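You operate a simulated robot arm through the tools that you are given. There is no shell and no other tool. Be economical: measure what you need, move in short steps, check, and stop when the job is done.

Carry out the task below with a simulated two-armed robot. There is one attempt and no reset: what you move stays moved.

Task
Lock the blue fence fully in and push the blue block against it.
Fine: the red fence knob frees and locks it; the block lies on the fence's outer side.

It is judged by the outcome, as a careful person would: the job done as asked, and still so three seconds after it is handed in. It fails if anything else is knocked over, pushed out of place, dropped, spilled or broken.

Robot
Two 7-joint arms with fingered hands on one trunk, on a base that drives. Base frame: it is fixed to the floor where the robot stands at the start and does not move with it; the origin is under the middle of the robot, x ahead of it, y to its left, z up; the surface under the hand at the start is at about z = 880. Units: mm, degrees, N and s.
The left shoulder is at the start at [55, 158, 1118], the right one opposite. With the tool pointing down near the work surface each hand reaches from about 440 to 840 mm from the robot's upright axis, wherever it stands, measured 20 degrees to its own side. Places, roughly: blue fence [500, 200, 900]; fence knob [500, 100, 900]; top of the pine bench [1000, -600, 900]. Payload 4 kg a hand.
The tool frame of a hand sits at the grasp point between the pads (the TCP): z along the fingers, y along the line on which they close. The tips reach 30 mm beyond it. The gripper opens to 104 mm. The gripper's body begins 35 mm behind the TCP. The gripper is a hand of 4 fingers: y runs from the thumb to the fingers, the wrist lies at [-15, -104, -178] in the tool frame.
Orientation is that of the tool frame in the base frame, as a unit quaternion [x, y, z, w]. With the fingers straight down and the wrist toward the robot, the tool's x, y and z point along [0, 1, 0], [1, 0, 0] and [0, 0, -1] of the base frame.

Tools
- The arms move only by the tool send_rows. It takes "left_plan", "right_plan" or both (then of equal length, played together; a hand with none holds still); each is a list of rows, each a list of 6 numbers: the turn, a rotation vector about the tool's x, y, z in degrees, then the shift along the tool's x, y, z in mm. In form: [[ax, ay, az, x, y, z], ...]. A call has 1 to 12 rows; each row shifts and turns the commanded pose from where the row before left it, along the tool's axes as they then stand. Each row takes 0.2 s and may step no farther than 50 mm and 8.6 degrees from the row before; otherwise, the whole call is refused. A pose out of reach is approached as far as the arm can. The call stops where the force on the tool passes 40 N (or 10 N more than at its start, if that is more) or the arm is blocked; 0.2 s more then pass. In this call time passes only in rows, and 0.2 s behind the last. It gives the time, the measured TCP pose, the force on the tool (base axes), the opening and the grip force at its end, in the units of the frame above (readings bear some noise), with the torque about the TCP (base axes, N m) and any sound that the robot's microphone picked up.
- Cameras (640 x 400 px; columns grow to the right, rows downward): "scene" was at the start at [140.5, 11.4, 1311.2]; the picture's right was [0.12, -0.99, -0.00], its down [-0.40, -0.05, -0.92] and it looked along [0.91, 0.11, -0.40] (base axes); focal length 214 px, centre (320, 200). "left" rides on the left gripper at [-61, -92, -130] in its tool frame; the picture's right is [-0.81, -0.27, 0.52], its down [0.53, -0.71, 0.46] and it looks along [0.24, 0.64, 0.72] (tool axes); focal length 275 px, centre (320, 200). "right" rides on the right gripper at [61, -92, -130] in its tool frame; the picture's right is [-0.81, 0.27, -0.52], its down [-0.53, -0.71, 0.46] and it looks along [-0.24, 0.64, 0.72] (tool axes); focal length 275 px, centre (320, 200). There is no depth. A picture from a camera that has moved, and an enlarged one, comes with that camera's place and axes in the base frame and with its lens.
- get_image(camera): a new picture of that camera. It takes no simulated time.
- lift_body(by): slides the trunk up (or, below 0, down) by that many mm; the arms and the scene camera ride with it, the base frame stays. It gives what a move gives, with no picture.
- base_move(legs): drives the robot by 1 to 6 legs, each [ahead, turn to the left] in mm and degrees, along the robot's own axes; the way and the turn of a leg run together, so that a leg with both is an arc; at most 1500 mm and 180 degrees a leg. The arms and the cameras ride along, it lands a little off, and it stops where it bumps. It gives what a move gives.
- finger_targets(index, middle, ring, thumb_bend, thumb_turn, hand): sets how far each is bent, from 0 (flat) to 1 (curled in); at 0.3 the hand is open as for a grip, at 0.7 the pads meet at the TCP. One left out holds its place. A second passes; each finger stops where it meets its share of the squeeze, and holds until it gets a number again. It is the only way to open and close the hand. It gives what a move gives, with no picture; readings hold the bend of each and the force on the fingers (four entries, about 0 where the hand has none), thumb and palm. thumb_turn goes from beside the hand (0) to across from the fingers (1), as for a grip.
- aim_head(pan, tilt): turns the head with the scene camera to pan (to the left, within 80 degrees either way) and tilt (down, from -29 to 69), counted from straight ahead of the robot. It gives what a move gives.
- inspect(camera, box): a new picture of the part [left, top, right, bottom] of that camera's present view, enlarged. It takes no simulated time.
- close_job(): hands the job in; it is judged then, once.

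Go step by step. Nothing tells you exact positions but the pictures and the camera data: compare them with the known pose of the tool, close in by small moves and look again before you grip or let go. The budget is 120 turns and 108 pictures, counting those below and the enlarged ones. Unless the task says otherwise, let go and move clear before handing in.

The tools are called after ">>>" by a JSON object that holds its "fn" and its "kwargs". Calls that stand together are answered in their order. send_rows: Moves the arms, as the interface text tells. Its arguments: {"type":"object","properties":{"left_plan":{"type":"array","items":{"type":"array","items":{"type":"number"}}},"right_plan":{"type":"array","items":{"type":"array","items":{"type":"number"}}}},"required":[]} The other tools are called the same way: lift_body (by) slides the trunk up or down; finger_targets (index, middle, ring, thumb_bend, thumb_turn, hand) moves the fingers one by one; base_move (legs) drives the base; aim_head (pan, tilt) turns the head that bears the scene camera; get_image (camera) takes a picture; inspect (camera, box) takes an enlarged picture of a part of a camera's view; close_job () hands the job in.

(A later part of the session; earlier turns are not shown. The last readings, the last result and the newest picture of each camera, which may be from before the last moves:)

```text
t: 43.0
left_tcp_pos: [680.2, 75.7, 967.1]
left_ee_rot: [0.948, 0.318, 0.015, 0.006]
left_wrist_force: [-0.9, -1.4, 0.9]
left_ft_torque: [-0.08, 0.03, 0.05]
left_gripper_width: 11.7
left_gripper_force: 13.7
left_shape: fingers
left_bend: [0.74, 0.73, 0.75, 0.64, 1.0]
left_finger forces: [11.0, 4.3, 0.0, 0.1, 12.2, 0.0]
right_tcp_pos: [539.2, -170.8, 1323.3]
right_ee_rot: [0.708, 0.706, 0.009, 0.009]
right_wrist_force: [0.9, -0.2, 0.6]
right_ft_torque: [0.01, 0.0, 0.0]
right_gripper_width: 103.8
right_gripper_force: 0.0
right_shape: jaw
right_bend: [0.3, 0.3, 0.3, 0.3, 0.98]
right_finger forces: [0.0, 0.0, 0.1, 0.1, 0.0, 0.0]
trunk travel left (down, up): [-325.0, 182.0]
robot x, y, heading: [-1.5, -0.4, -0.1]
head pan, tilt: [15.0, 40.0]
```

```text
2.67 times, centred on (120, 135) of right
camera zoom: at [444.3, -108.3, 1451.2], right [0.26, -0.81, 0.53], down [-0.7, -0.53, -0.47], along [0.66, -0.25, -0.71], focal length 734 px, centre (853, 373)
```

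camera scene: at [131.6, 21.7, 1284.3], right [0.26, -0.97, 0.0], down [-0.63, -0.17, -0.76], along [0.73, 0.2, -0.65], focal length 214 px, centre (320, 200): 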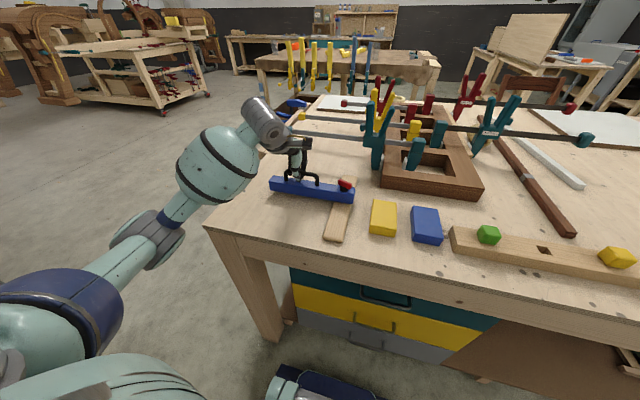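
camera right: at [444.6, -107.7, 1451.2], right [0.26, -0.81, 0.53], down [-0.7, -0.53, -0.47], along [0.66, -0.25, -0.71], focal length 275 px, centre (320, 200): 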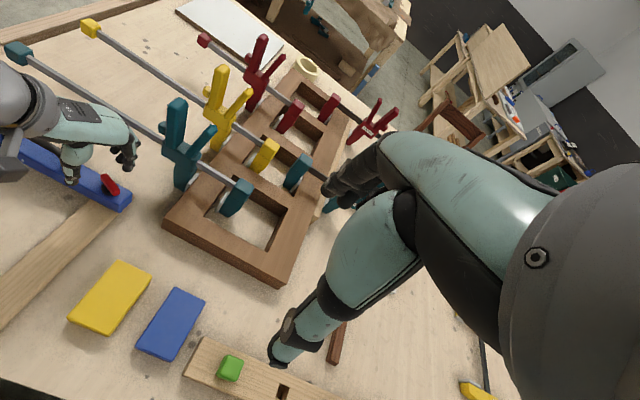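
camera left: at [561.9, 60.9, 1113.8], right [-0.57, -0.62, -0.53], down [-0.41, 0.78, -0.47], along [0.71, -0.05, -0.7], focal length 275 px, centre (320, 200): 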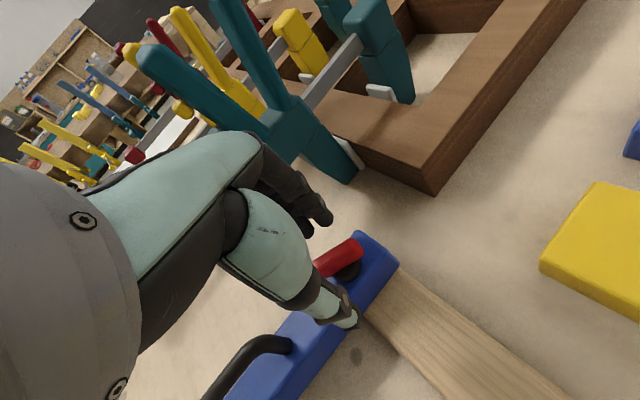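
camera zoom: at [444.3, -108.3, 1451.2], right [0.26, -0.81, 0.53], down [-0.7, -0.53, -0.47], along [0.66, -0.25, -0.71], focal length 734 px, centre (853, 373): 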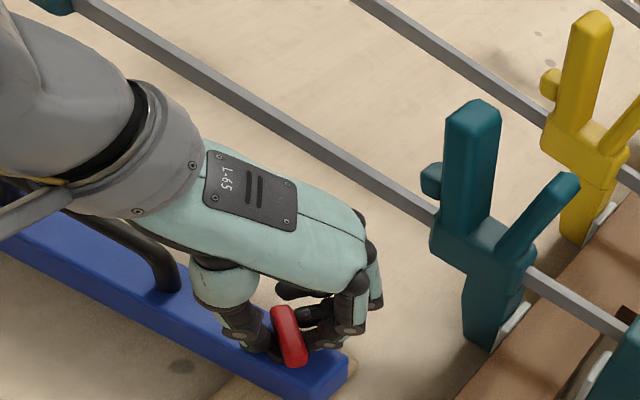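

Turning well. I'll continue to the end of its travel.

>>> {"fn": "send_rows", "kwargs": {"left_plan": [[0, 0, 7, 0, 0, 0], [0, 0, 7, 0, 0, 0], [0, 0, 7, 0, 0, 0], [0, 0, 7, 0, 0, 0], [0, 0, 7, 0, 0, 0]]}}

>>> {"fn": "send_rows", "kwargs": {"left_plan": [[0, 0, 6, 0, 0, 0], [0, 0, 6, 0, 0, 0]]}}

>>> {"fn": "inspect", "kwargs": {"camera": "right", "box": [0, 60, 240, 210]}}

```text
t: 44.2
left_tcp_pos: [680.4, 74.9, 966.2]
left_ee_rot: [1.0, 0.018, 0.018, 0.0]
left_wrist_force: [-4.6, -3.9, 6.0]
left_ft_torque: [-0.01, 0.22, 0.04]
left_gripper_width: 10.8
left_gripper_force: 14.4
left_shape: fingers
left_bend: [0.73, 0.74, 0.75, 0.66, 0.99]
left_finger forces: [13.9, 3.4, 0.0, 0.1, 10.7, 0.0]
right_tcp_pos: [537.6, -170.8, 1324.2]
right_ee_rot: [0.708, 0.706, 0.009, 0.011]
right_wrist_force: [-0.2, 0.5, -0.1]
right_ft_torque: [-0.02, 0.02, -0.04]
right_gripper_width: 103.7
right_gripper_force: 0.0
right_shape: jaw
right_bend: [0.3, 0.3, 0.3, 0.3, 0.98]
right_finger forces: [0.0, 0.0, 0.0, 0.0, 0.0, 0.1]
trunk travel left (down, up): [-325.0, 182.0]
robot x, y, heading: [-1.8, -1.8, 0.0]
head pan, tilt: [15.0, 40.0]
```

```text
t: 44.9
left_tcp_pos: [685.2, 75.0, 968.7]
left_ee_rot: [0.996, -0.087, 0.017, -0.002]
left_wrist_force: [-14.7, -1.3, 5.2]
left_ft_torque: [-0.07, 0.45, 0.07]
left_gripper_width: 9.8
left_gripper_force: 15.5
left_shape: fingers
left_bend: [0.73, 0.74, 0.75, 0.68, 0.98]
left_finger forces: [15.7, 2.3, 0.1, 0.1, 12.6, 0.0]
left hand out of reach, approached as far as the arm can: row 2
right_tcp_pos: [535.9, -171.6, 1324.7]
right_ee_rot: [0.708, 0.706, 0.009, 0.01]
right_wrist_force: [0.9, 0.7, -0.2]
right_ft_torque: [-0.01, 0.05, 0.0]
right_gripper_width: 103.7
right_gripper_force: 0.1
right_shape: jaw
right_bend: [0.3, 0.3, 0.3, 0.3, 0.98]
right_finger forces: [0.1, 0.1, 0.1, 0.0, 0.0, 0.0]
trunk travel left (down, up): [-325.0, 182.0]
robot x, y, heading: [-0.8, 3.5, -0.1]
head pan, tilt: [15.0, 40.0]
```

```text
2.67 times, centred on (120, 135) of right
camera zoom: at [442.0, -109.0, 1452.0], right [0.26, -0.81, 0.53], down [-0.7, -0.53, -0.47], along [0.66, -0.25, -0.71], focal length 734 px, centre (853, 373)
```

zoom: 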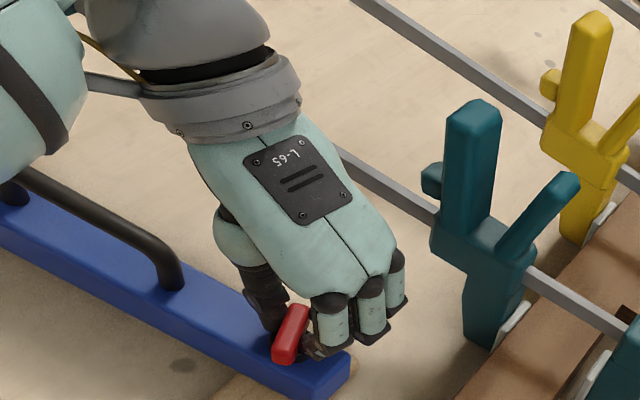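

The lever looks back along the rail and the reaction force is building. I'll release, rise and inspect.

>>> {"fn": "finger_targets", "kwargs": {"hand": "left", "index": 0.45, "middle": 0.45, "ring": 0.45, "thumb_bend": 0.45}}

>>> {"fn": "send_rows", "kwargs": {"left_plan": [[0, 0, 0, 0, 0, -40], [0, 0, 0, -10, 0, -40], [0, 0, 0, -30, -20, -30]]}}

>>> {"fn": "inspect", "kwargs": {"camera": "right", "box": [0, 60, 240, 210]}}

>>> {"fn": "inspect", "kwargs": {"camera": "scene", "box": [230, 100, 470, 250]}}

```text
t: 45.9
left_tcp_pos: [688.0, 76.2, 965.3]
left_ee_rot: [0.996, -0.085, 0.015, 0.0]
left_wrist_force: [0.0, -0.9, -0.2]
left_ft_torque: [0.0, 0.01, -0.03]
left_gripper_width: 64.7
left_gripper_force: 0.0
left_shape: fingers
left_bend: [0.45, 0.45, 0.45, 0.45, 0.99]
left_finger forces: [0.1, 0.1, 0.0, 0.1, 0.0, 0.0]
right_tcp_pos: [539.8, -171.8, 1323.4]
right_ee_rot: [0.707, 0.707, 0.009, 0.01]
right_wrist_force: [-0.5, -0.3, -0.6]
right_ft_torque: [0.02, 0.0, 0.05]
right_gripper_width: 103.9
right_gripper_force: 0.0
right_shape: jaw
right_bend: [0.3, 0.3, 0.3, 0.3, 0.98]
right_finger forces: [0.0, 0.0, 0.0, 0.1, 0.0, 0.0]
trunk travel left (down, up): [-325.0, 182.0]
robot x, y, heading: [-3.9, 0.6, 0.1]
head pan, tilt: [15.0, 40.0]
```

```text
t: 46.7
left_tcp_pos: [631.8, 101.3, 1079.0]
left_ee_rot: [0.996, -0.079, 0.031, 0.004]
left_wrist_force: [-0.8, 0.2, -1.5]
left_ft_torque: [0.0, -0.01, 0.01]
left_gripper_width: 64.4
left_gripper_force: 0.1
left_shape: fingers
left_bend: [0.45, 0.45, 0.45, 0.45, 0.99]
left_finger forces: [0.0, 0.0, 0.0, 0.0, 0.1, 0.1]
right_tcp_pos: [519.7, -169.5, 1331.9]
right_ee_rot: [0.708, 0.706, 0.013, 0.016]
right_wrist_force: [-0.3, -0.3, 0.6]
right_ft_torque: [-0.03, -0.04, -0.02]
right_gripper_width: 103.9
right_gripper_force: 0.0
right_shape: jaw
right_bend: [0.3, 0.3, 0.3, 0.3, 0.98]
right_finger forces: [0.0, 0.0, 0.0, 0.0, 0.0, 0.1]
trunk travel left (down, up): [-325.0, 182.0]
robot x, y, heading: [1.0, -1.8, -0.1]
head pan, tilt: [15.0, 40.0]
stopped in row 3 (left hand): the arm was blocked; the commanded pose is now the measured one
```

```text
2.67 times, centred on (120, 135) of right
camera zoom: at [422.9, -106.3, 1457.8], right [0.25, -0.81, 0.53], down [-0.69, -0.53, -0.48], along [0.67, -0.25, -0.7], focal length 734 px, centre (853, 373)
```

zoom: 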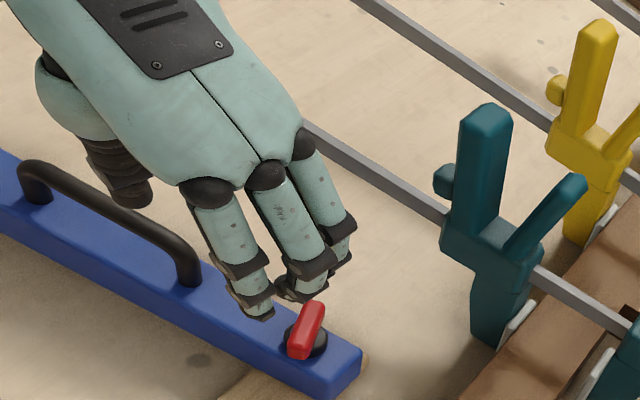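

```text
2.67 times, centred on (350, 175) of scene
camera zoom: at [128.5, 23.3, 1284.6], right [0.26, -0.97, 0.0], down [-0.63, -0.17, -0.76], along [0.73, 0.2, -0.65], focal length 572 px, centre (240, 267)
```

zoom: 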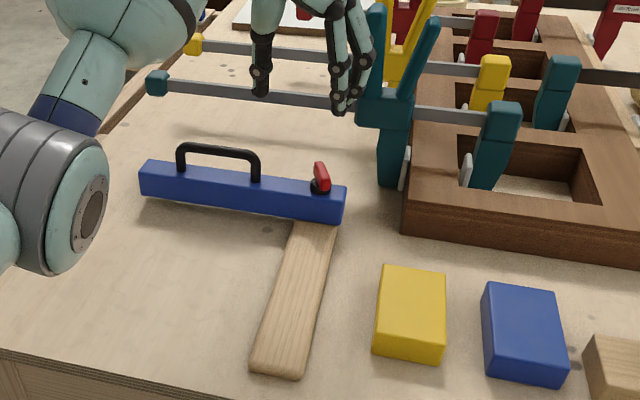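

The lever is still about 20–25° short of its original alignment, and the fence hasn't moved. I'll rotate the hand back to match the lever, re-grip it centred, and finish the turn.

>>> {"fn": "send_rows", "kwargs": {"left_plan": [[0, 0, -7.5, 0, 0, 0], [0, 0, -7.5, 0, 0, 0], [0, 0, -7.5, 0, 0, 0], [0, 0, -7.5, 0, 0, 0], [0, 0, 0, 12, 19, 10], [0, 0, 0, 12, 19, 10]]}}

>>> {"fn": "inspect", "kwargs": {"camera": "right", "box": [0, 60, 240, 210]}}

>>> {"fn": "get_image", "kwargs": {"camera": "left"}}

>>> {"fn": "inspect", "kwargs": {"camera": "scene", "box": [270, 90, 430, 190]}}

```text
t: 48.1
left_tcp_pos: [664.5, 75.7, 1057.7]
left_ee_rot: [0.984, 0.175, 0.02, 0.004]
left_wrist_force: [0.3, -0.1, -0.4]
left_ft_torque: [0.0, 0.0, 0.03]
left_gripper_width: 64.6
left_gripper_force: 0.2
left_shape: fingers
left_bend: [0.45, 0.45, 0.45, 0.45, 0.99]
left_finger forces: [0.1, 0.0, 0.0, 0.0, 0.1, 0.0]
right_tcp_pos: [523.2, -171.7, 1328.5]
right_ee_rot: [0.707, 0.707, 0.013, 0.015]
right_wrist_force: [0.5, -0.4, -0.7]
right_ft_torque: [0.01, -0.02, -0.01]
right_gripper_width: 104.0
right_gripper_force: 0.1
right_shape: jaw
right_bend: [0.3, 0.3, 0.3, 0.3, 0.98]
right_finger forces: [0.0, 0.0, 0.0, 0.0, 0.0, 0.0]
trunk travel left (down, up): [-325.0, 182.0]
robot x, y, heading: [3.1, -0.8, -0.0]
head pan, tilt: [15.0, 40.0]
```

```text
2.67 times, centred on (120, 135) of right
camera zoom: at [427.3, -108.4, 1456.4], right [0.25, -0.81, 0.53], down [-0.7, -0.53, -0.48], along [0.67, -0.25, -0.7], focal length 734 px, centre (853, 373)
```

zoom: 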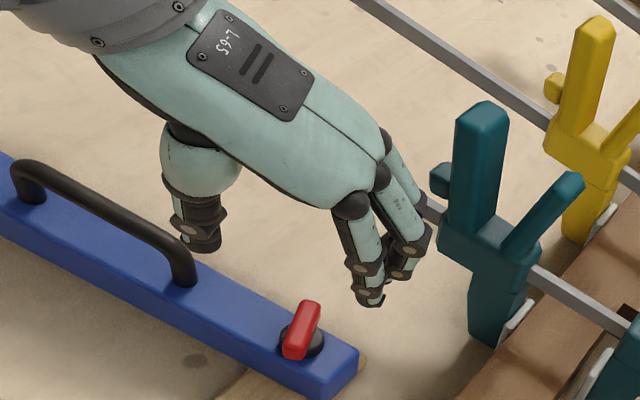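

```text
53 pictures are left
camera left: at [570.0, 140.1, 1184.7], right [-0.83, -0.02, -0.55], down [0.27, 0.85, -0.44], along [0.48, -0.52, -0.71], focal length 275 px, centre (320, 200)
```

left: 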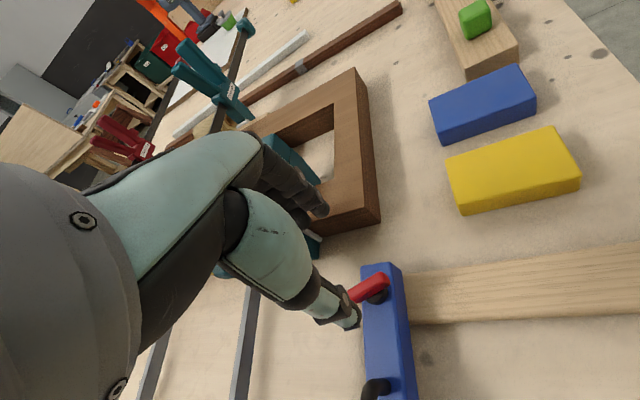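

```text
4.00 times, centred on (350, 140) of scene
camera zoom: at [131.2, 21.7, 1284.4], right [0.26, -0.97, 0.0], down [-0.63, -0.17, -0.76], along [0.73, 0.2, -0.65], focal length 858 px, centre (200, 440)
```

zoom: 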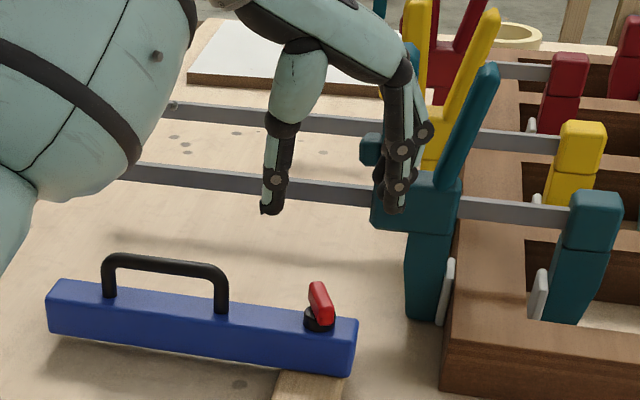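

The lever centre is at about (675, 78), and the hand is aligned with it, slightly toward its near end as planned. I'll descend.

>>> {"fn": "send_rows", "kwargs": {"left_plan": [[0, 0, 0, 0, 0, 30], [0, 0, 0, 0, 0, 30], [0, 0, 0, 2, 0, 15]]}}

>>> {"fn": "inspect", "kwargs": {"camera": "right", "box": [0, 60, 240, 210]}}

>>> {"fn": "inspect", "kwargs": {"camera": "scene", "box": [270, 90, 430, 190]}}

```text
t: 48.9
left_tcp_pos: [670.9, 75.2, 982.6]
left_ee_rot: [0.984, 0.175, 0.021, 0.003]
left_wrist_force: [0.1, 0.3, 0.1]
left_ft_torque: [-0.02, 0.02, -0.01]
left_gripper_width: 64.3
left_gripper_force: 0.1
left_shape: fingers
left_bend: [0.45, 0.45, 0.45, 0.45, 0.99]
left_finger forces: [0.0, 0.0, 0.0, 0.0, 0.0, 0.0]
right_tcp_pos: [522.2, -170.9, 1330.4]
right_ee_rot: [0.708, 0.706, 0.014, 0.014]
right_wrist_force: [0.0, 0.0, 0.4]
right_ft_torque: [-0.03, -0.02, -0.01]
right_gripper_width: 103.9
right_gripper_force: 0.1
right_shape: jaw
right_bend: [0.3, 0.3, 0.3, 0.3, 0.98]
right_finger forces: [0.1, 0.0, 0.0, 0.0, 0.1, 0.0]
trunk travel left (down, up): [-325.0, 182.0]
robot x, y, heading: [0.1, 2.1, -0.1]
head pan, tilt: [15.0, 40.0]
```

```text
2.67 times, centred on (120, 135) of right
camera zoom: at [426.3, -108.2, 1456.7], right [0.25, -0.81, 0.53], down [-0.7, -0.53, -0.48], along [0.67, -0.25, -0.7], focal length 734 px, centre (853, 373)
```

zoom: 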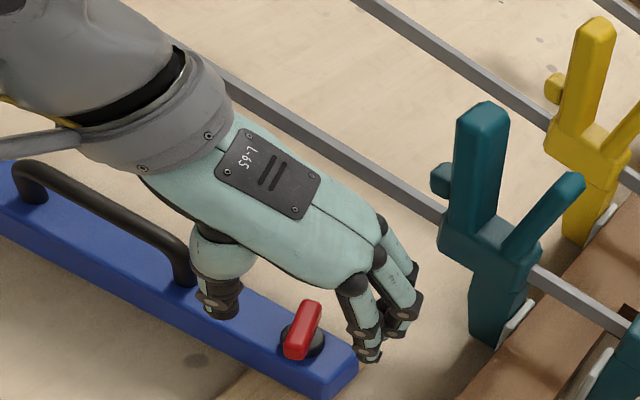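

```text
4.00 times, centred on (350, 140) of scene
camera zoom: at [130.3, 21.8, 1284.5], right [0.26, -0.97, 0.0], down [-0.63, -0.17, -0.76], along [0.73, 0.2, -0.65], focal length 858 px, centre (200, 440)
```

zoom: 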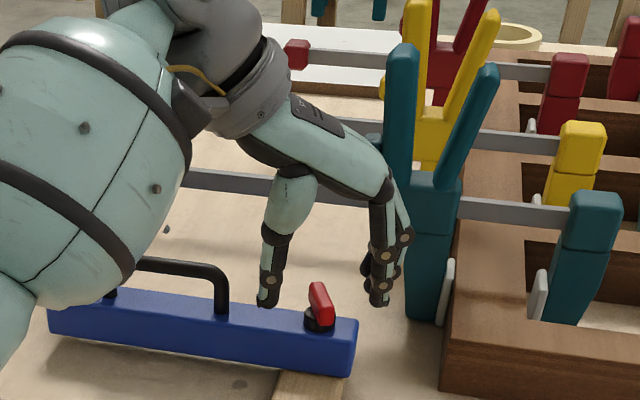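

Aligned. I'll lower the last bit, close and turn clockwise.

>>> {"fn": "send_rows", "kwargs": {"left_plan": [[0, 0, 0, -5, 1, 10], [0, 0, 0, 0, 0, 7]]}}

>>> {"fn": "finger_targets", "kwargs": {"hand": "left", "index": 0.78, "middle": 0.78, "ring": 0.78, "thumb_bend": 0.78}}

>>> {"fn": "send_rows", "kwargs": {"left_plan": [[0, 0, 6, 0, 0, 0], [0, 0, 6, 0, 0, 0], [0, 0, 6, 0, 0, 0], [0, 0, 5, 0, 0, 0]]}}

>>> {"fn": "inspect", "kwargs": {"camera": "right", "box": [0, 60, 240, 210]}}

```text
t: 49.5
left_tcp_pos: [667.3, 73.5, 966.1]
left_ee_rot: [0.984, 0.176, 0.022, 0.003]
left_wrist_force: [0.0, 0.3, -0.6]
left_ft_torque: [-0.01, -0.03, 0.02]
left_gripper_width: 64.5
left_gripper_force: 0.1
left_shape: fingers
left_bend: [0.45, 0.45, 0.45, 0.45, 0.99]
left_finger forces: [0.1, 0.1, 0.0, 0.0, 0.0, 0.0]
right_tcp_pos: [523.9, -171.5, 1330.0]
right_ee_rot: [0.708, 0.706, 0.014, 0.016]
right_wrist_force: [-0.2, 0.1, 1.2]
right_ft_torque: [-0.01, 0.03, 0.03]
right_gripper_width: 103.7
right_gripper_force: 0.0
right_shape: jaw
right_bend: [0.3, 0.3, 0.3, 0.3, 0.98]
right_finger forces: [0.0, 0.0, 0.1, 0.0, 0.1, 0.0]
trunk travel left (down, up): [-325.0, 182.0]
robot x, y, heading: [0.9, -2.3, 0.1]
head pan, tilt: [15.0, 40.0]
```

```text
t: 50.5
left_tcp_pos: [668.9, 72.1, 966.3]
left_ee_rot: [0.984, 0.174, 0.02, 0.003]
left_wrist_force: [10.9, -10.0, -1.5]
left_ft_torque: [-0.14, -0.07, -0.14]
left_gripper_width: 9.5
left_gripper_force: 23.1
left_shape: fingers
left_bend: [0.72, 0.72, 0.75, 0.68, 1.0]
left_finger forces: [10.2, 13.0, 8.3, 0.0, 15.0, 0.0]
right_tcp_pos: [525.7, -173.4, 1329.6]
right_ee_rot: [0.708, 0.706, 0.013, 0.014]
right_wrist_force: [0.4, 0.4, 0.4]
right_ft_torque: [0.04, 0.03, -0.04]
right_gripper_width: 103.8
right_gripper_force: 0.0
right_shape: jaw
right_bend: [0.3, 0.3, 0.3, 0.3, 0.98]
right_finger forces: [0.0, 0.0, 0.1, 0.0, 0.1, 0.0]
trunk travel left (down, up): [-325.0, 182.0]
robot x, y, heading: [-0.3, -0.2, -0.0]
head pan, tilt: [15.0, 40.0]
```

```text
t: 51.5
left_tcp_pos: [668.4, 71.5, 965.6]
left_ee_rot: [0.999, -0.026, 0.021, -0.001]
left_wrist_force: [-1.9, -7.5, 1.1]
left_ft_torque: [0.01, 0.1, -0.03]
left_gripper_width: 9.5
left_gripper_force: 19.4
left_shape: fingers
left_bend: [0.72, 0.73, 0.77, 0.69, 0.98]
left_finger forces: [10.5, 7.9, 4.4, 0.1, 15.9, 0.1]
right_tcp_pos: [523.6, -173.6, 1330.5]
right_ee_rot: [0.708, 0.706, 0.013, 0.015]
right_wrist_force: [-0.6, -0.2, -0.2]
right_ft_torque: [-0.02, -0.02, -0.01]
right_gripper_width: 103.8
right_gripper_force: 0.0
right_shape: jaw
right_bend: [0.3, 0.3, 0.3, 0.3, 0.98]
right_finger forces: [0.0, 0.0, 0.1, 0.0, 0.0, 0.0]
trunk travel left (down, up): [-325.0, 182.0]
robot x, y, heading: [2.1, -2.5, -0.1]
head pan, tilt: [15.0, 40.0]
```

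```text
2.67 times, centred on (120, 135) of right
camera zoom: at [426.0, -109.9, 1456.7], right [0.25, -0.81, 0.53], down [-0.7, -0.53, -0.48], along [0.67, -0.25, -0.7], focal length 734 px, centre (853, 373)
```

zoom: 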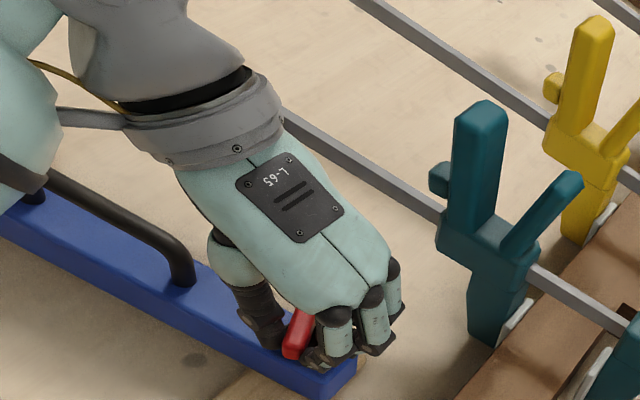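

All three fingers hold now. I'll add a few more degrees, then release and look.

>>> {"fn": "send_rows", "kwargs": {"left_plan": [[0, 0, 5, 0, 0, 0], [0, 0, 4, 0, 0, 0]]}}

>>> {"fn": "finger_targets", "kwargs": {"hand": "left", "index": 0.45, "middle": 0.45, "ring": 0.45, "thumb_bend": 0.45}}

>>> {"fn": "send_rows", "kwargs": {"left_plan": [[0, 0, -5, 0, 0, -35], [0, 0, -7, 0, 0, -40], [0, 0, -7, 0, -20, -20]]}}

>>> {"fn": "inspect", "kwargs": {"camera": "scene", "box": [270, 90, 430, 190]}}

>>> {"fn": "get_image", "kwargs": {"camera": "left"}}

```text
t: 52.1
left_tcp_pos: [672.8, 73.4, 966.9]
left_ee_rot: [0.994, -0.105, 0.02, -0.004]
left_wrist_force: [-10.0, -8.2, 0.7]
left_ft_torque: [-0.05, 0.27, 0.03]
left_gripper_width: 9.7
left_gripper_force: 17.4
left_shape: fingers
left_bend: [0.72, 0.73, 0.77, 0.71, 0.97]
left_finger forces: [9.6, 8.6, 1.9, 0.1, 15.0, 0.0]
right_tcp_pos: [522.0, -172.6, 1331.8]
right_ee_rot: [0.708, 0.706, 0.015, 0.015]
right_wrist_force: [-0.3, -0.8, -1.4]
right_ft_torque: [0.01, 0.01, -0.04]
right_gripper_width: 103.8
right_gripper_force: 0.1
right_shape: jaw
right_bend: [0.3, 0.3, 0.3, 0.3, 0.98]
right_finger forces: [0.1, 0.1, 0.1, 0.0, 0.0, 0.0]
trunk travel left (down, up): [-325.0, 182.0]
robot x, y, heading: [-2.5, -2.1, 0.0]
head pan, tilt: [15.0, 40.0]
```

```text
t: 53.1
left_tcp_pos: [674.6, 73.1, 965.7]
left_ee_rot: [0.995, -0.102, 0.02, -0.003]
left_wrist_force: [0.2, 0.4, 1.1]
left_ft_torque: [0.01, -0.01, 0.01]
left_gripper_width: 64.5
left_gripper_force: 0.2
left_shape: fingers
left_bend: [0.45, 0.45, 0.45, 0.45, 0.99]
left_finger forces: [0.1, 0.1, 0.0, 0.0, 0.1, 0.1]
right_tcp_pos: [523.9, -170.6, 1330.6]
right_ee_rot: [0.707, 0.707, 0.013, 0.014]
right_wrist_force: [0.2, 0.3, 0.2]
right_ft_torque: [0.05, 0.0, 0.02]
right_gripper_width: 103.8
right_gripper_force: 0.1
right_shape: jaw
right_bend: [0.3, 0.3, 0.3, 0.3, 0.98]
right_finger forces: [0.1, 0.1, 0.1, 0.1, 0.1, 0.0]
trunk travel left (down, up): [-325.0, 182.0]
robot x, y, heading: [0.4, 3.1, 0.3]
head pan, tilt: [15.0, 40.0]
```

```text
t: 53.5
left_tcp_pos: [657.1, 73.8, 1009.8]
left_ee_rot: [0.998, -0.058, 0.029, -0.003]
left_wrist_force: [0.7, 0.2, -0.1]
left_ft_torque: [0.01, 0.0, 0.01]
left_gripper_width: 64.7
left_gripper_force: 0.1
left_shape: fingers
left_bend: [0.45, 0.45, 0.45, 0.45, 0.99]
left_finger forces: [0.0, 0.0, 0.0, 0.0, 0.1, 0.1]
right_tcp_pos: [502.3, -172.0, 1339.4]
right_ee_rot: [0.708, 0.706, 0.019, 0.021]
right_wrist_force: [-0.3, -0.4, 0.5]
right_ft_torque: [0.03, -0.04, 0.02]
right_gripper_width: 103.9
right_gripper_force: 0.1
right_shape: jaw
right_bend: [0.3, 0.3, 0.3, 0.3, 0.98]
right_finger forces: [0.0, 0.1, 0.0, 0.1, 0.0, 0.0]
trunk travel left (down, up): [-325.0, 182.0]
robot x, y, heading: [-0.6, -2.4, 0.3]
head pan, tilt: [15.0, 40.0]
stopped in row 2 (left hand): the arm was blocked; the commanded pose is now the measured one
```

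```text
4.00 times, centred on (350, 140) of scene
camera zoom: at [128.4, 22.0, 1284.6], right [0.26, -0.97, 0.0], down [-0.63, -0.17, -0.76], along [0.73, 0.2, -0.65], focal length 858 px, centre (200, 440)
```

zoom: 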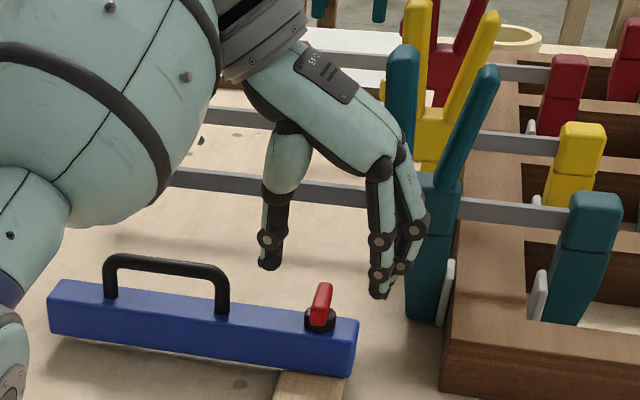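

```text
47 pictures are left
camera left: at [599.6, 172.7, 1137.5], right [-0.74, 0.37, -0.56], down [0.64, 0.65, -0.42], along [0.21, -0.67, -0.72], focal length 275 px, centre (320, 200)
```

left: 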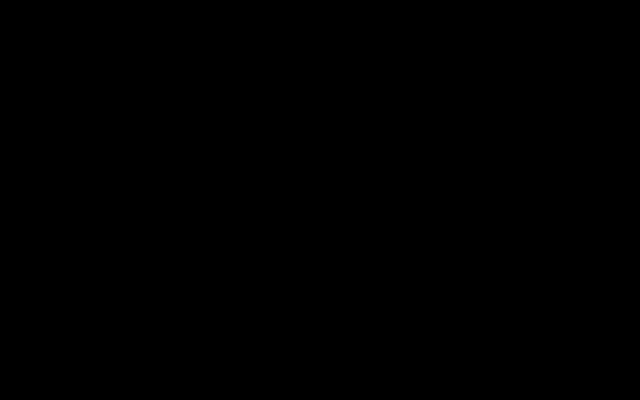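

The lever is now along the rail (~4°), as at the start. The left camera went black because the wrist is folded tightly. I'll unwind the hand to its normal yaw while rising, then move to the handle for a gentle pull test of the lock.

>>> {"fn": "send_rows", "kwargs": {"left_plan": [[0, 0, -8, 0, 0, -8], [0, 0, -8, 0, 0, -10], [0, 0, -8, 0, 0, -10], [0, 0, -8, 0, 0, -10], [0, 0, -8, 0, 0, -10], [0, 0, -8, 0, 0, -10], [0, 0, -8, 0, 0, 0], [0, 0, -8, 0, 0, 0], [0, 0, -8, 0, 0, 0], [0, 0, -8, 0, 0, 0], [0, 0, -8, 0, 0, 0], [0, 0, -8, 0, 0, 0]]}}

>>> {"fn": "send_rows", "kwargs": {"left_plan": [[0, 0, 0, 45, 0, 0], [0, 0, 0, 45, 5, 0], [0, 0, 0, 40, 5, 0]]}}

>>> {"fn": "get_image", "kwargs": {"camera": "scene"}}

>>> {"fn": "get_image", "kwargs": {"camera": "left"}}

```text
t: 56.1
left_tcp_pos: [655.2, 74.3, 1067.5]
left_ee_rot: [0.71, 0.704, 0.02, 0.018]
left_wrist_force: [0.9, 0.6, -0.4]
left_ft_torque: [-0.02, -0.03, -0.02]
left_gripper_width: 64.4
left_gripper_force: 0.0
left_shape: fingers
left_bend: [0.45, 0.45, 0.45, 0.45, 0.99]
left_finger forces: [0.0, 0.0, 0.0, 0.0, 0.0, 0.0]
right_tcp_pos: [505.3, -171.4, 1337.6]
right_ee_rot: [0.707, 0.706, 0.017, 0.02]
right_wrist_force: [-0.3, 0.4, -0.5]
right_ft_torque: [0.0, -0.01, -0.03]
right_gripper_width: 103.9
right_gripper_force: 0.1
right_shape: jaw
right_bend: [0.3, 0.3, 0.3, 0.3, 0.98]
right_finger forces: [0.0, 0.1, 0.0, 0.1, 0.0, 0.0]
trunk travel left (down, up): [-325.0, 182.0]
robot x, y, heading: [-0.4, -2.3, 0.3]
head pan, tilt: [15.0, 40.0]
```

```text
t: 56.9
left_tcp_pos: [667.2, 207.7, 1068.4]
left_ee_rot: [0.711, 0.703, 0.02, 0.02]
left_wrist_force: [-0.5, 0.2, -1.0]
left_ft_torque: [-0.01, 0.02, -0.02]
left_gripper_width: 64.4
left_gripper_force: 0.1
left_shape: fingers
left_bend: [0.45, 0.45, 0.45, 0.45, 0.99]
left_finger forces: [0.1, 0.0, 0.1, 0.0, 0.0, 0.0]
right_tcp_pos: [506.5, -170.5, 1337.2]
right_ee_rot: [0.708, 0.706, 0.017, 0.019]
right_wrist_force: [-0.3, -0.3, 0.9]
right_ft_torque: [-0.03, 0.0, 0.0]
right_gripper_width: 103.9
right_gripper_force: 0.1
right_shape: jaw
right_bend: [0.3, 0.3, 0.3, 0.3, 0.98]
right_finger forces: [0.0, 0.0, 0.0, 0.0, 0.0, 0.1]
trunk travel left (down, up): [-325.0, 182.0]
robot x, y, heading: [-1.5, 0.3, 0.4]
head pan, tilt: [15.0, 40.0]
```

```text
46 pictures are left
camera scene: at [130.5, 23.1, 1284.4], right [0.26, -0.97, 0.0], down [-0.63, -0.17, -0.76], along [0.73, 0.2, -0.65], focal length 214 px, centre (320, 200)
```

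scene: 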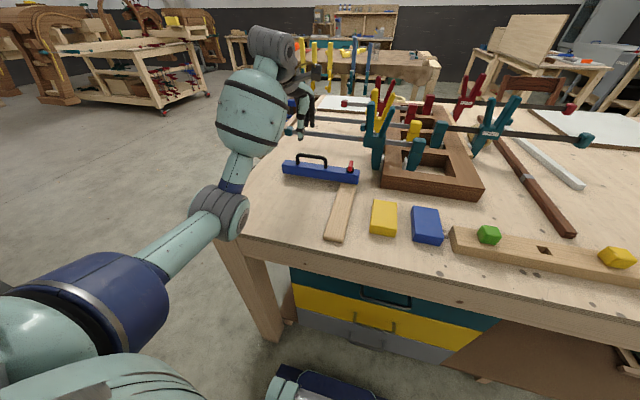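

```text
45 pictures are left
camera left: at [566.8, 147.9, 1193.6], right [-0.26, -0.81, -0.53], down [-0.68, 0.54, -0.49], along [0.69, 0.24, -0.69], focal length 275 px, centre (320, 200)
```

left: 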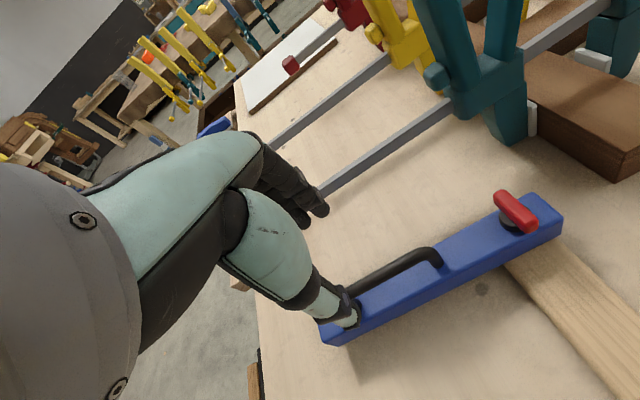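

The lever is parallel to the rail and the fence is at the far end. I'll lower around the handle for a gentle pull test.

>>> {"fn": "send_rows", "kwargs": {"left_plan": [[0, 0, 0, 0, 4, 35], [0, 0, 0, 0, 3, 35], [0, 0, 0, 0, 0, 28]]}}

>>> {"fn": "finger_targets", "kwargs": {"hand": "left", "index": 0.75, "middle": 0.75, "ring": 0.75, "thumb_bend": 0.75}}

>>> {"fn": "send_rows", "kwargs": {"left_plan": [[0, 0, 0, 0, -6, 0], [0, 0, 0, 0, -5, 0], [0, 0, 0, 0, -5, 0], [0, 0, 0, 0, -4, 0]]}}

>>> {"fn": "inspect", "kwargs": {"camera": "scene", "box": [230, 100, 470, 250]}}

```text
t: 57.7
left_tcp_pos: [678.3, 205.5, 968.8]
left_ee_rot: [0.711, 0.702, 0.021, 0.019]
left_wrist_force: [-0.4, -0.6, 0.4]
left_ft_torque: [0.01, -0.02, -0.01]
left_gripper_width: 64.6
left_gripper_force: 0.1
left_shape: fingers
left_bend: [0.45, 0.45, 0.45, 0.45, 0.99]
left_finger forces: [0.0, 0.1, 0.1, 0.1, 0.1, 0.1]
right_tcp_pos: [505.7, -171.3, 1337.5]
right_ee_rot: [0.708, 0.706, 0.018, 0.02]
right_wrist_force: [-0.4, -0.5, -0.9]
right_ft_torque: [-0.01, -0.02, 0.03]
right_gripper_width: 103.9
right_gripper_force: 0.1
right_shape: jaw
right_bend: [0.3, 0.3, 0.3, 0.3, 0.98]
right_finger forces: [0.0, 0.1, 0.0, 0.0, 0.1, 0.0]
trunk travel left (down, up): [-325.0, 182.0]
robot x, y, heading: [1.8, -2.0, -0.0]
head pan, tilt: [15.0, 40.0]
```

```text
t: 58.7
left_tcp_pos: [680.1, 205.6, 967.4]
left_ee_rot: [0.711, 0.702, 0.019, 0.018]
left_wrist_force: [-3.1, -0.6, -11.4]
left_ft_torque: [-0.16, -0.01, -0.12]
left_gripper_width: 0.2
left_gripper_force: 9.8
left_shape: fingers
left_bend: [0.74, 0.74, 0.73, 0.7, 1.0]
left_finger forces: [0.0, 3.9, 6.1, 0.0, 9.2, 0.0]
right_tcp_pos: [507.5, -170.7, 1335.7]
right_ee_rot: [0.708, 0.706, 0.017, 0.02]
right_wrist_force: [0.0, 0.0, 0.2]
right_ft_torque: [-0.06, -0.02, 0.01]
right_gripper_width: 103.9
right_gripper_force: 0.1
right_shape: jaw
right_bend: [0.3, 0.3, 0.3, 0.3, 0.98]
right_finger forces: [0.0, 0.0, 0.0, 0.0, 0.0, 0.0]
trunk travel left (down, up): [-325.0, 182.0]
robot x, y, heading: [-1.0, 0.9, -0.1]
head pan, tilt: [15.0, 40.0]
```

```text
t: 59.7
left_tcp_pos: [662.9, 205.4, 968.4]
left_ee_rot: [0.711, 0.702, 0.02, 0.019]
left_wrist_force: [37.3, -1.5, -6.4]
left_ft_torque: [-0.14, -0.32, -0.43]
left_gripper_width: 0.0
left_gripper_force: 16.4
left_shape: fingers
left_bend: [0.74, 0.73, 0.6, 0.74, 1.0]
left_finger forces: [12.1, 8.6, 13.1, 0.0, 0.0, 0.0]
right_tcp_pos: [513.8, -172.5, 1334.9]
right_ee_rot: [0.708, 0.706, 0.015, 0.018]
right_wrist_force: [0.5, 0.5, 0.2]
right_ft_torque: [-0.01, -0.01, 0.02]
right_gripper_width: 104.1
right_gripper_force: 0.1
right_shape: jaw
right_bend: [0.3, 0.3, 0.3, 0.3, 0.98]
right_finger forces: [0.0, 0.0, 0.0, 0.0, 0.0, 0.0]
trunk travel left (down, up): [-325.0, 182.0]
robot x, y, heading: [-0.2, -1.0, 0.3]
head pan, tilt: [15.0, 40.0]
```

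```text
2.67 times, centred on (350, 175) of scene
camera zoom: at [137.8, 21.7, 1283.7], right [0.26, -0.97, -0.01], down [-0.64, -0.17, -0.75], along [0.73, 0.2, -0.66], focal length 572 px, centre (240, 267)
```

zoom: 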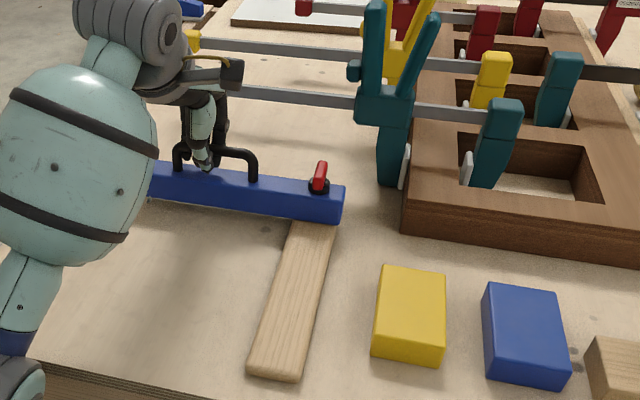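

The fence holds against a 37 N pull, so it's locked fully in. I'll release the handle, rise and retreat, then look at the blocks.

>>> {"fn": "send_rows", "kwargs": {"left_plan": [[0, 0, 0, 0, 6, 0], [0, 0, 0, 0, 8, 0]]}}

>>> {"fn": "finger_targets", "kwargs": {"hand": "left", "index": 0.42, "middle": 0.42, "ring": 0.42, "thumb_bend": 0.42}}

>>> {"fn": "send_rows", "kwargs": {"left_plan": [[0, 0, 0, 0, 0, -40], [0, 0, 0, 0, 0, -40], [0, 0, 0, 0, 0, -40], [0, 0, 0, -40, -25, -20], [0, 0, 0, -40, -25, 0], [0, 0, 0, -40, -25, 0], [0, 0, 0, -40, -25, 0]]}}

>>> {"fn": "send_rows", "kwargs": {"left_plan": [[0, 0, 8.2, 0, 0, 0], [0, 0, 8.2, 0, 0, 0], [0, 0, 8.2, 0, 0, 0], [0, 0, 8.2, 0, 0, 0], [0, 0, 8.2, 0, 0, 0], [0, 0, 8.2, 0, 0, 0], [0, 0, 8.2, 0, 0, 0], [0, 0, 8.2, 0, 0, 0], [0, 0, 8.2, 0, 0, 0], [0, 0, 8.2, 0, 0, 0], [0, 0, 8, 0, 0, 0]]}}

>>> {"fn": "aim_head", "kwargs": {"pan": -5, "tilt": 45}}

>>> {"fn": "get_image", "kwargs": {"camera": "scene"}}

>>> {"fn": "get_image", "kwargs": {"camera": "left"}}

```text
t: 60.3
left_tcp_pos: [673.9, 205.7, 965.9]
left_ee_rot: [0.711, 0.703, 0.017, 0.014]
left_wrist_force: [3.9, -1.8, -17.6]
left_ft_torque: [-0.32, 0.11, -0.1]
left_gripper_width: 0.0
left_gripper_force: 9.0
left_shape: fingers
left_bend: [0.74, 0.73, 0.73, 0.73, 1.0]
left_finger forces: [0.0, 8.1, 9.6, 0.0, 0.0, 0.0]
right_tcp_pos: [507.2, -170.7, 1336.8]
right_ee_rot: [0.708, 0.706, 0.017, 0.019]
right_wrist_force: [0.6, -0.3, -0.2]
right_ft_torque: [0.01, 0.02, 0.04]
right_gripper_width: 104.0
right_gripper_force: 0.1
right_shape: jaw
right_bend: [0.3, 0.3, 0.3, 0.3, 0.98]
right_finger forces: [0.0, 0.0, 0.0, 0.1, 0.0, 0.0]
trunk travel left (down, up): [-325.0, 182.0]
robot x, y, heading: [0.2, 0.7, 0.1]
head pan, tilt: [15.0, 40.0]
```

```text
t: 61.3
left_tcp_pos: [671.7, 204.5, 971.3]
left_ee_rot: [0.712, 0.702, 0.02, 0.018]
left_wrist_force: [-0.2, -0.2, 0.4]
left_ft_torque: [-0.01, 0.03, 0.01]
left_gripper_width: 72.2
left_gripper_force: 0.0
left_shape: fingers
left_bend: [0.42, 0.42, 0.42, 0.42, 0.99]
left_finger forces: [0.0, 0.1, 0.0, 0.1, 0.1, 0.0]
right_tcp_pos: [505.7, -171.6, 1337.8]
right_ee_rot: [0.707, 0.707, 0.018, 0.02]
right_wrist_force: [0.0, 1.0, 0.9]
right_ft_torque: [-0.02, -0.01, -0.01]
right_gripper_width: 103.9
right_gripper_force: 0.1
right_shape: jaw
right_bend: [0.3, 0.3, 0.3, 0.3, 0.98]
right_finger forces: [0.0, 0.0, 0.0, 0.0, 0.1, 0.0]
trunk travel left (down, up): [-325.0, 182.0]
robot x, y, heading: [1.3, 1.5, 0.2]
head pan, tilt: [15.0, 40.0]
```

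```text
refused: row 4 steps farther than a row can; nothing moved
```

```text
t: 63.7
left_tcp_pos: [676.9, 207.7, 976.1]
left_ee_rot: [0.998, 0.034, 0.043, 0.001]
left_wrist_force: [54.2, 0.8, -8.7]
left_ft_torque: [0.37, -0.7, 2.56]
left_gripper_width: 80.2
left_gripper_force: 29.4
left_shape: fingers
left_bend: [0.38, 0.41, 0.42, 0.4, 0.99]
left_finger forces: [57.2, 0.1, 0.0, 0.1, 1.4, 0.1]
right_tcp_pos: [497.8, -171.9, 1339.8]
right_ee_rot: [0.707, 0.706, 0.019, 0.022]
right_wrist_force: [0.6, -0.1, 0.5]
right_ft_torque: [-0.01, -0.02, -0.03]
right_gripper_width: 103.9
right_gripper_force: 0.0
right_shape: jaw
right_bend: [0.3, 0.3, 0.3, 0.3, 0.98]
right_finger forces: [0.0, 0.1, 0.1, 0.0, 0.1, 0.0]
trunk travel left (down, up): [-325.0, 182.0]
robot x, y, heading: [-2.7, -1.7, -0.2]
head pan, tilt: [15.0, 40.0]
stopped in row 11 (left hand): the force on the tool passed its limit at 43 N (the readings are from after the stop); the commanded pose is now the measured one
```

```text
t: 64.5
left_tcp_pos: [676.5, 208.5, 975.8]
left_ee_rot: [0.998, 0.033, 0.044, 0.0]
left_wrist_force: [55.9, 3.5, -4.9]
left_ft_torque: [0.28, -0.68, 2.56]
left_gripper_width: 80.7
left_gripper_force: 30.2
left_shape: fingers
left_bend: [0.38, 0.41, 0.42, 0.4, 0.99]
left_finger forces: [58.7, 0.1, 0.1, 0.0, 2.2, 0.0]
right_tcp_pos: [498.8, -171.6, 1339.4]
right_ee_rot: [0.708, 0.706, 0.019, 0.021]
right_wrist_force: [0.0, -0.2, -1.3]
right_ft_torque: [0.05, 0.02, -0.01]
right_gripper_width: 103.9
right_gripper_force: 0.1
right_shape: jaw
right_bend: [0.3, 0.3, 0.3, 0.3, 0.98]
right_finger forces: [0.0, 0.1, 0.1, 0.0, 0.1, 0.0]
trunk travel left (down, up): [-325.0, 182.0]
robot x, y, heading: [0.6, 0.3, 0.1]
head pan, tilt: [-5.0, 45.0]
```

```text
43 pictures are left
camera scene: at [139.4, -6.5, 1276.1], right [-0.09, -1.0, 0.0], down [-0.72, 0.06, -0.69], along [0.69, -0.06, -0.72], focal length 214 px, centre (320, 200)
```

scene: 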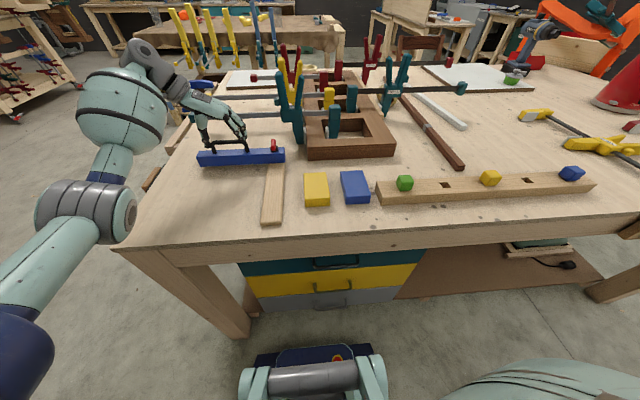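

```text
42 pictures are left
camera left: at [598.3, 294.3, 1101.2], right [-0.78, 0.22, -0.59], down [0.52, 0.75, -0.41], along [0.35, -0.63, -0.7], focal length 275 px, centre (320, 200)
```

left: 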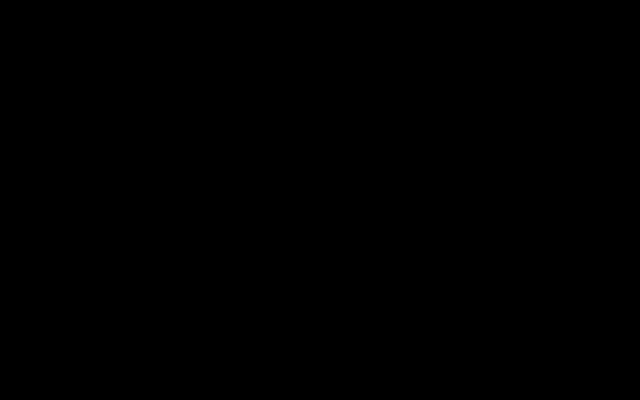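

My lift was refused, so the hand rotated while still around the handle, and a finger is now pressing on it. I'll unwind that rotation right away before doing anything else.

>>> {"fn": "send_rows", "kwargs": {"left_plan": [[0, 0, -6, 0, 0, 0], [0, 0, -8, 0, 0, 0], [0, 0, -8, 0, 0, 0], [0, 0, -8, 0, 0, 0], [0, 0, -8, 0, 0, 0], [0, 0, -8, 0, 0, 0]]}}

>>> {"fn": "inspect", "kwargs": {"camera": "scene", "box": [160, 90, 400, 240]}}

```text
t: 65.9
left_tcp_pos: [665.4, 206.1, 982.4]
left_ee_rot: [0.908, 0.416, 0.038, 0.016]
left_wrist_force: [0.2, -0.9, -0.7]
left_ft_torque: [-0.02, -0.03, 0.01]
left_gripper_width: 73.3
left_gripper_force: 0.1
left_shape: fingers
left_bend: [0.42, 0.42, 0.42, 0.42, 0.99]
left_finger forces: [0.0, 0.1, 0.0, 0.0, 0.0, 0.1]
right_tcp_pos: [489.2, -172.7, 1343.8]
right_ee_rot: [0.707, 0.706, 0.022, 0.025]
right_wrist_force: [-0.3, -0.3, -0.5]
right_ft_torque: [0.0, -0.02, -0.02]
right_gripper_width: 103.9
right_gripper_force: 0.1
right_shape: jaw
right_bend: [0.3, 0.3, 0.3, 0.3, 0.98]
right_finger forces: [0.0, 0.0, 0.0, 0.1, 0.1, 0.1]
trunk travel left (down, up): [-325.0, 182.0]
robot x, y, heading: [0.6, 2.0, -0.2]
head pan, tilt: [-5.0, 45.0]
```

```text
2.67 times, centred on (280, 165) of scene
camera zoom: at [129.2, -7.4, 1277.2], right [-0.09, -1.0, 0.0], down [-0.71, 0.06, -0.7], along [0.69, -0.06, -0.72], focal length 572 px, centre (427, 293)
```

zoom: 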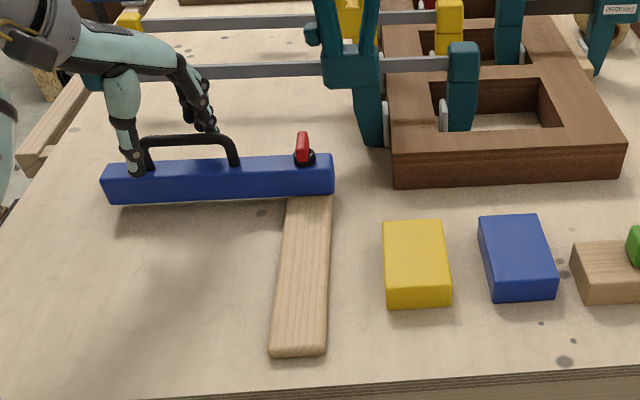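

The fence and knob are still where they were, and the force is gone. I'll lift straight up now.

>>> {"fn": "send_rows", "kwargs": {"left_plan": [[0, 0, 0, 0, 0, -30], [0, 0, 0, 0, 0, -40], [0, 0, 0, 0, 0, -40]]}}

>>> {"fn": "get_image", "kwargs": {"camera": "left"}}

```text
t: 66.7
left_tcp_pos: [655.5, 210.2, 1090.9]
left_ee_rot: [0.909, 0.416, 0.038, 0.015]
left_wrist_force: [0.5, -1.2, 0.4]
left_ft_torque: [-0.04, -0.02, -0.01]
left_gripper_width: 73.2
left_gripper_force: 0.1
left_shape: fingers
left_bend: [0.42, 0.42, 0.42, 0.42, 0.99]
left_finger forces: [0.0, 0.0, 0.0, 0.0, 0.0, 0.0]
right_tcp_pos: [487.3, -171.6, 1344.1]
right_ee_rot: [0.708, 0.706, 0.022, 0.025]
right_wrist_force: [0.1, -0.2, 0.2]
right_ft_torque: [0.02, -0.01, 0.04]
right_gripper_width: 103.6
right_gripper_force: 0.1
right_shape: jaw
right_bend: [0.3, 0.3, 0.3, 0.3, 0.98]
right_finger forces: [0.0, 0.0, 0.0, 0.0, 0.0, 0.1]
trunk travel left (down, up): [-325.0, 182.0]
robot x, y, heading: [0.7, 1.2, -0.1]
head pan, tilt: [-5.0, 45.0]
```

```text
40 pictures are left
camera left: at [534.9, 222.7, 1212.7], right [-0.69, -0.43, -0.58], down [-0.15, 0.87, -0.47], along [0.7, -0.24, -0.67], focal length 275 px, centre (320, 200)
```

left: 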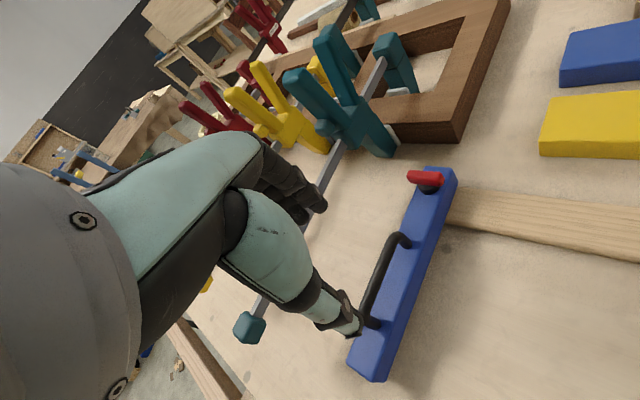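

Clear of the fence. I'll carry the left hand back and across to above the blue block, level its small tilt, and move the right arm aside at the same time.

>>> {"fn": "send_rows", "kwargs": {"left_plan": [[3, -3.5, 0, 0, 0, 0], [0, 0, 0, -36, 26.6, 0], [0, 0, 0, -36, 26.6, 0], [0, 0, 0, -36, 26.6, 0], [0, 0, 0, -36, 26.6, 0], [0, 0, 0, -36, 26.6, 0], [0, 0, 0, -36, 26.6, 0], [0, 0, 0, -36, 26.6, 0], [0, 0, 0, -36, 26.6, 0]], "right_plan": [[0, 0, 0, -45, 0, 0], [0, 0, 0, -45, 0, 0], [0, 0, 0, -45, 0, 0], [0, 0, 0, -45, 0, 0], [0, 0, 0, 0, 0, 0], [0, 0, 0, 0, 0, 0], [0, 0, 0, 0, 0, 0], [0, 0, 0, 0, 0, 0], [0, 0, 0, 0, 0, 0]]}}

>>> {"fn": "get_image", "kwargs": {"camera": "left"}}

>>> {"fn": "get_image", "kwargs": {"camera": "scene"}}

```text
t: 68.7
left_tcp_pos: [627.4, -156.3, 1092.5]
left_ee_rot: [0.91, 0.415, -0.001, 0.005]
left_wrist_force: [-0.2, 0.1, -0.5]
left_ft_torque: [-0.01, 0.01, -0.02]
left_gripper_width: 73.4
left_gripper_force: 0.0
left_shape: fingers
left_bend: [0.42, 0.42, 0.42, 0.42, 0.99]
left_finger forces: [0.0, 0.0, 0.1, 0.1, 0.1, 0.0]
right_tcp_pos: [490.0, -353.1, 1342.5]
right_ee_rot: [0.708, 0.706, 0.023, 0.024]
right_wrist_force: [-0.6, -0.1, -0.5]
right_ft_torque: [0.03, -0.01, 0.04]
right_gripper_width: 104.1
right_gripper_force: 0.0
right_shape: jaw
right_bend: [0.3, 0.3, 0.3, 0.3, 0.98]
right_finger forces: [0.0, 0.1, 0.0, 0.0, 0.1, 0.1]
trunk travel left (down, up): [-325.0, 182.0]
robot x, y, heading: [-1.0, 1.7, -0.0]
head pan, tilt: [-5.0, 45.0]
```

```text
39 pictures are left
camera left: at [516.8, -141.5, 1223.4], right [-0.74, -0.44, -0.52], down [-0.19, 0.87, -0.46], along [0.65, -0.24, -0.72], focal length 275 px, centre (320, 200)
```

left: 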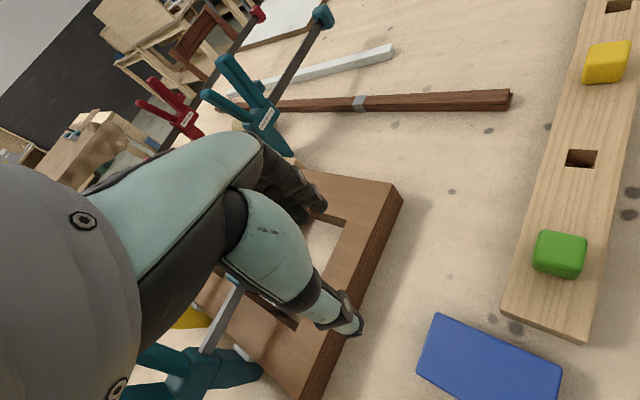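

```text
38 pictures are left
camera scene: at [128.7, -9.3, 1277.2], right [-0.09, -1.0, 0.0], down [-0.71, 0.06, -0.7], along [0.7, -0.06, -0.72], focal length 214 px, centre (320, 200)
```

scene: 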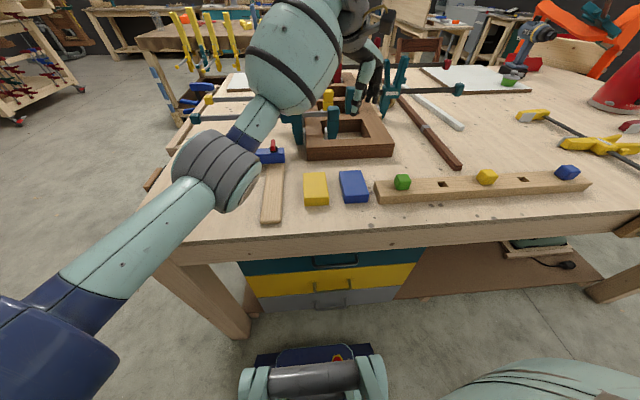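

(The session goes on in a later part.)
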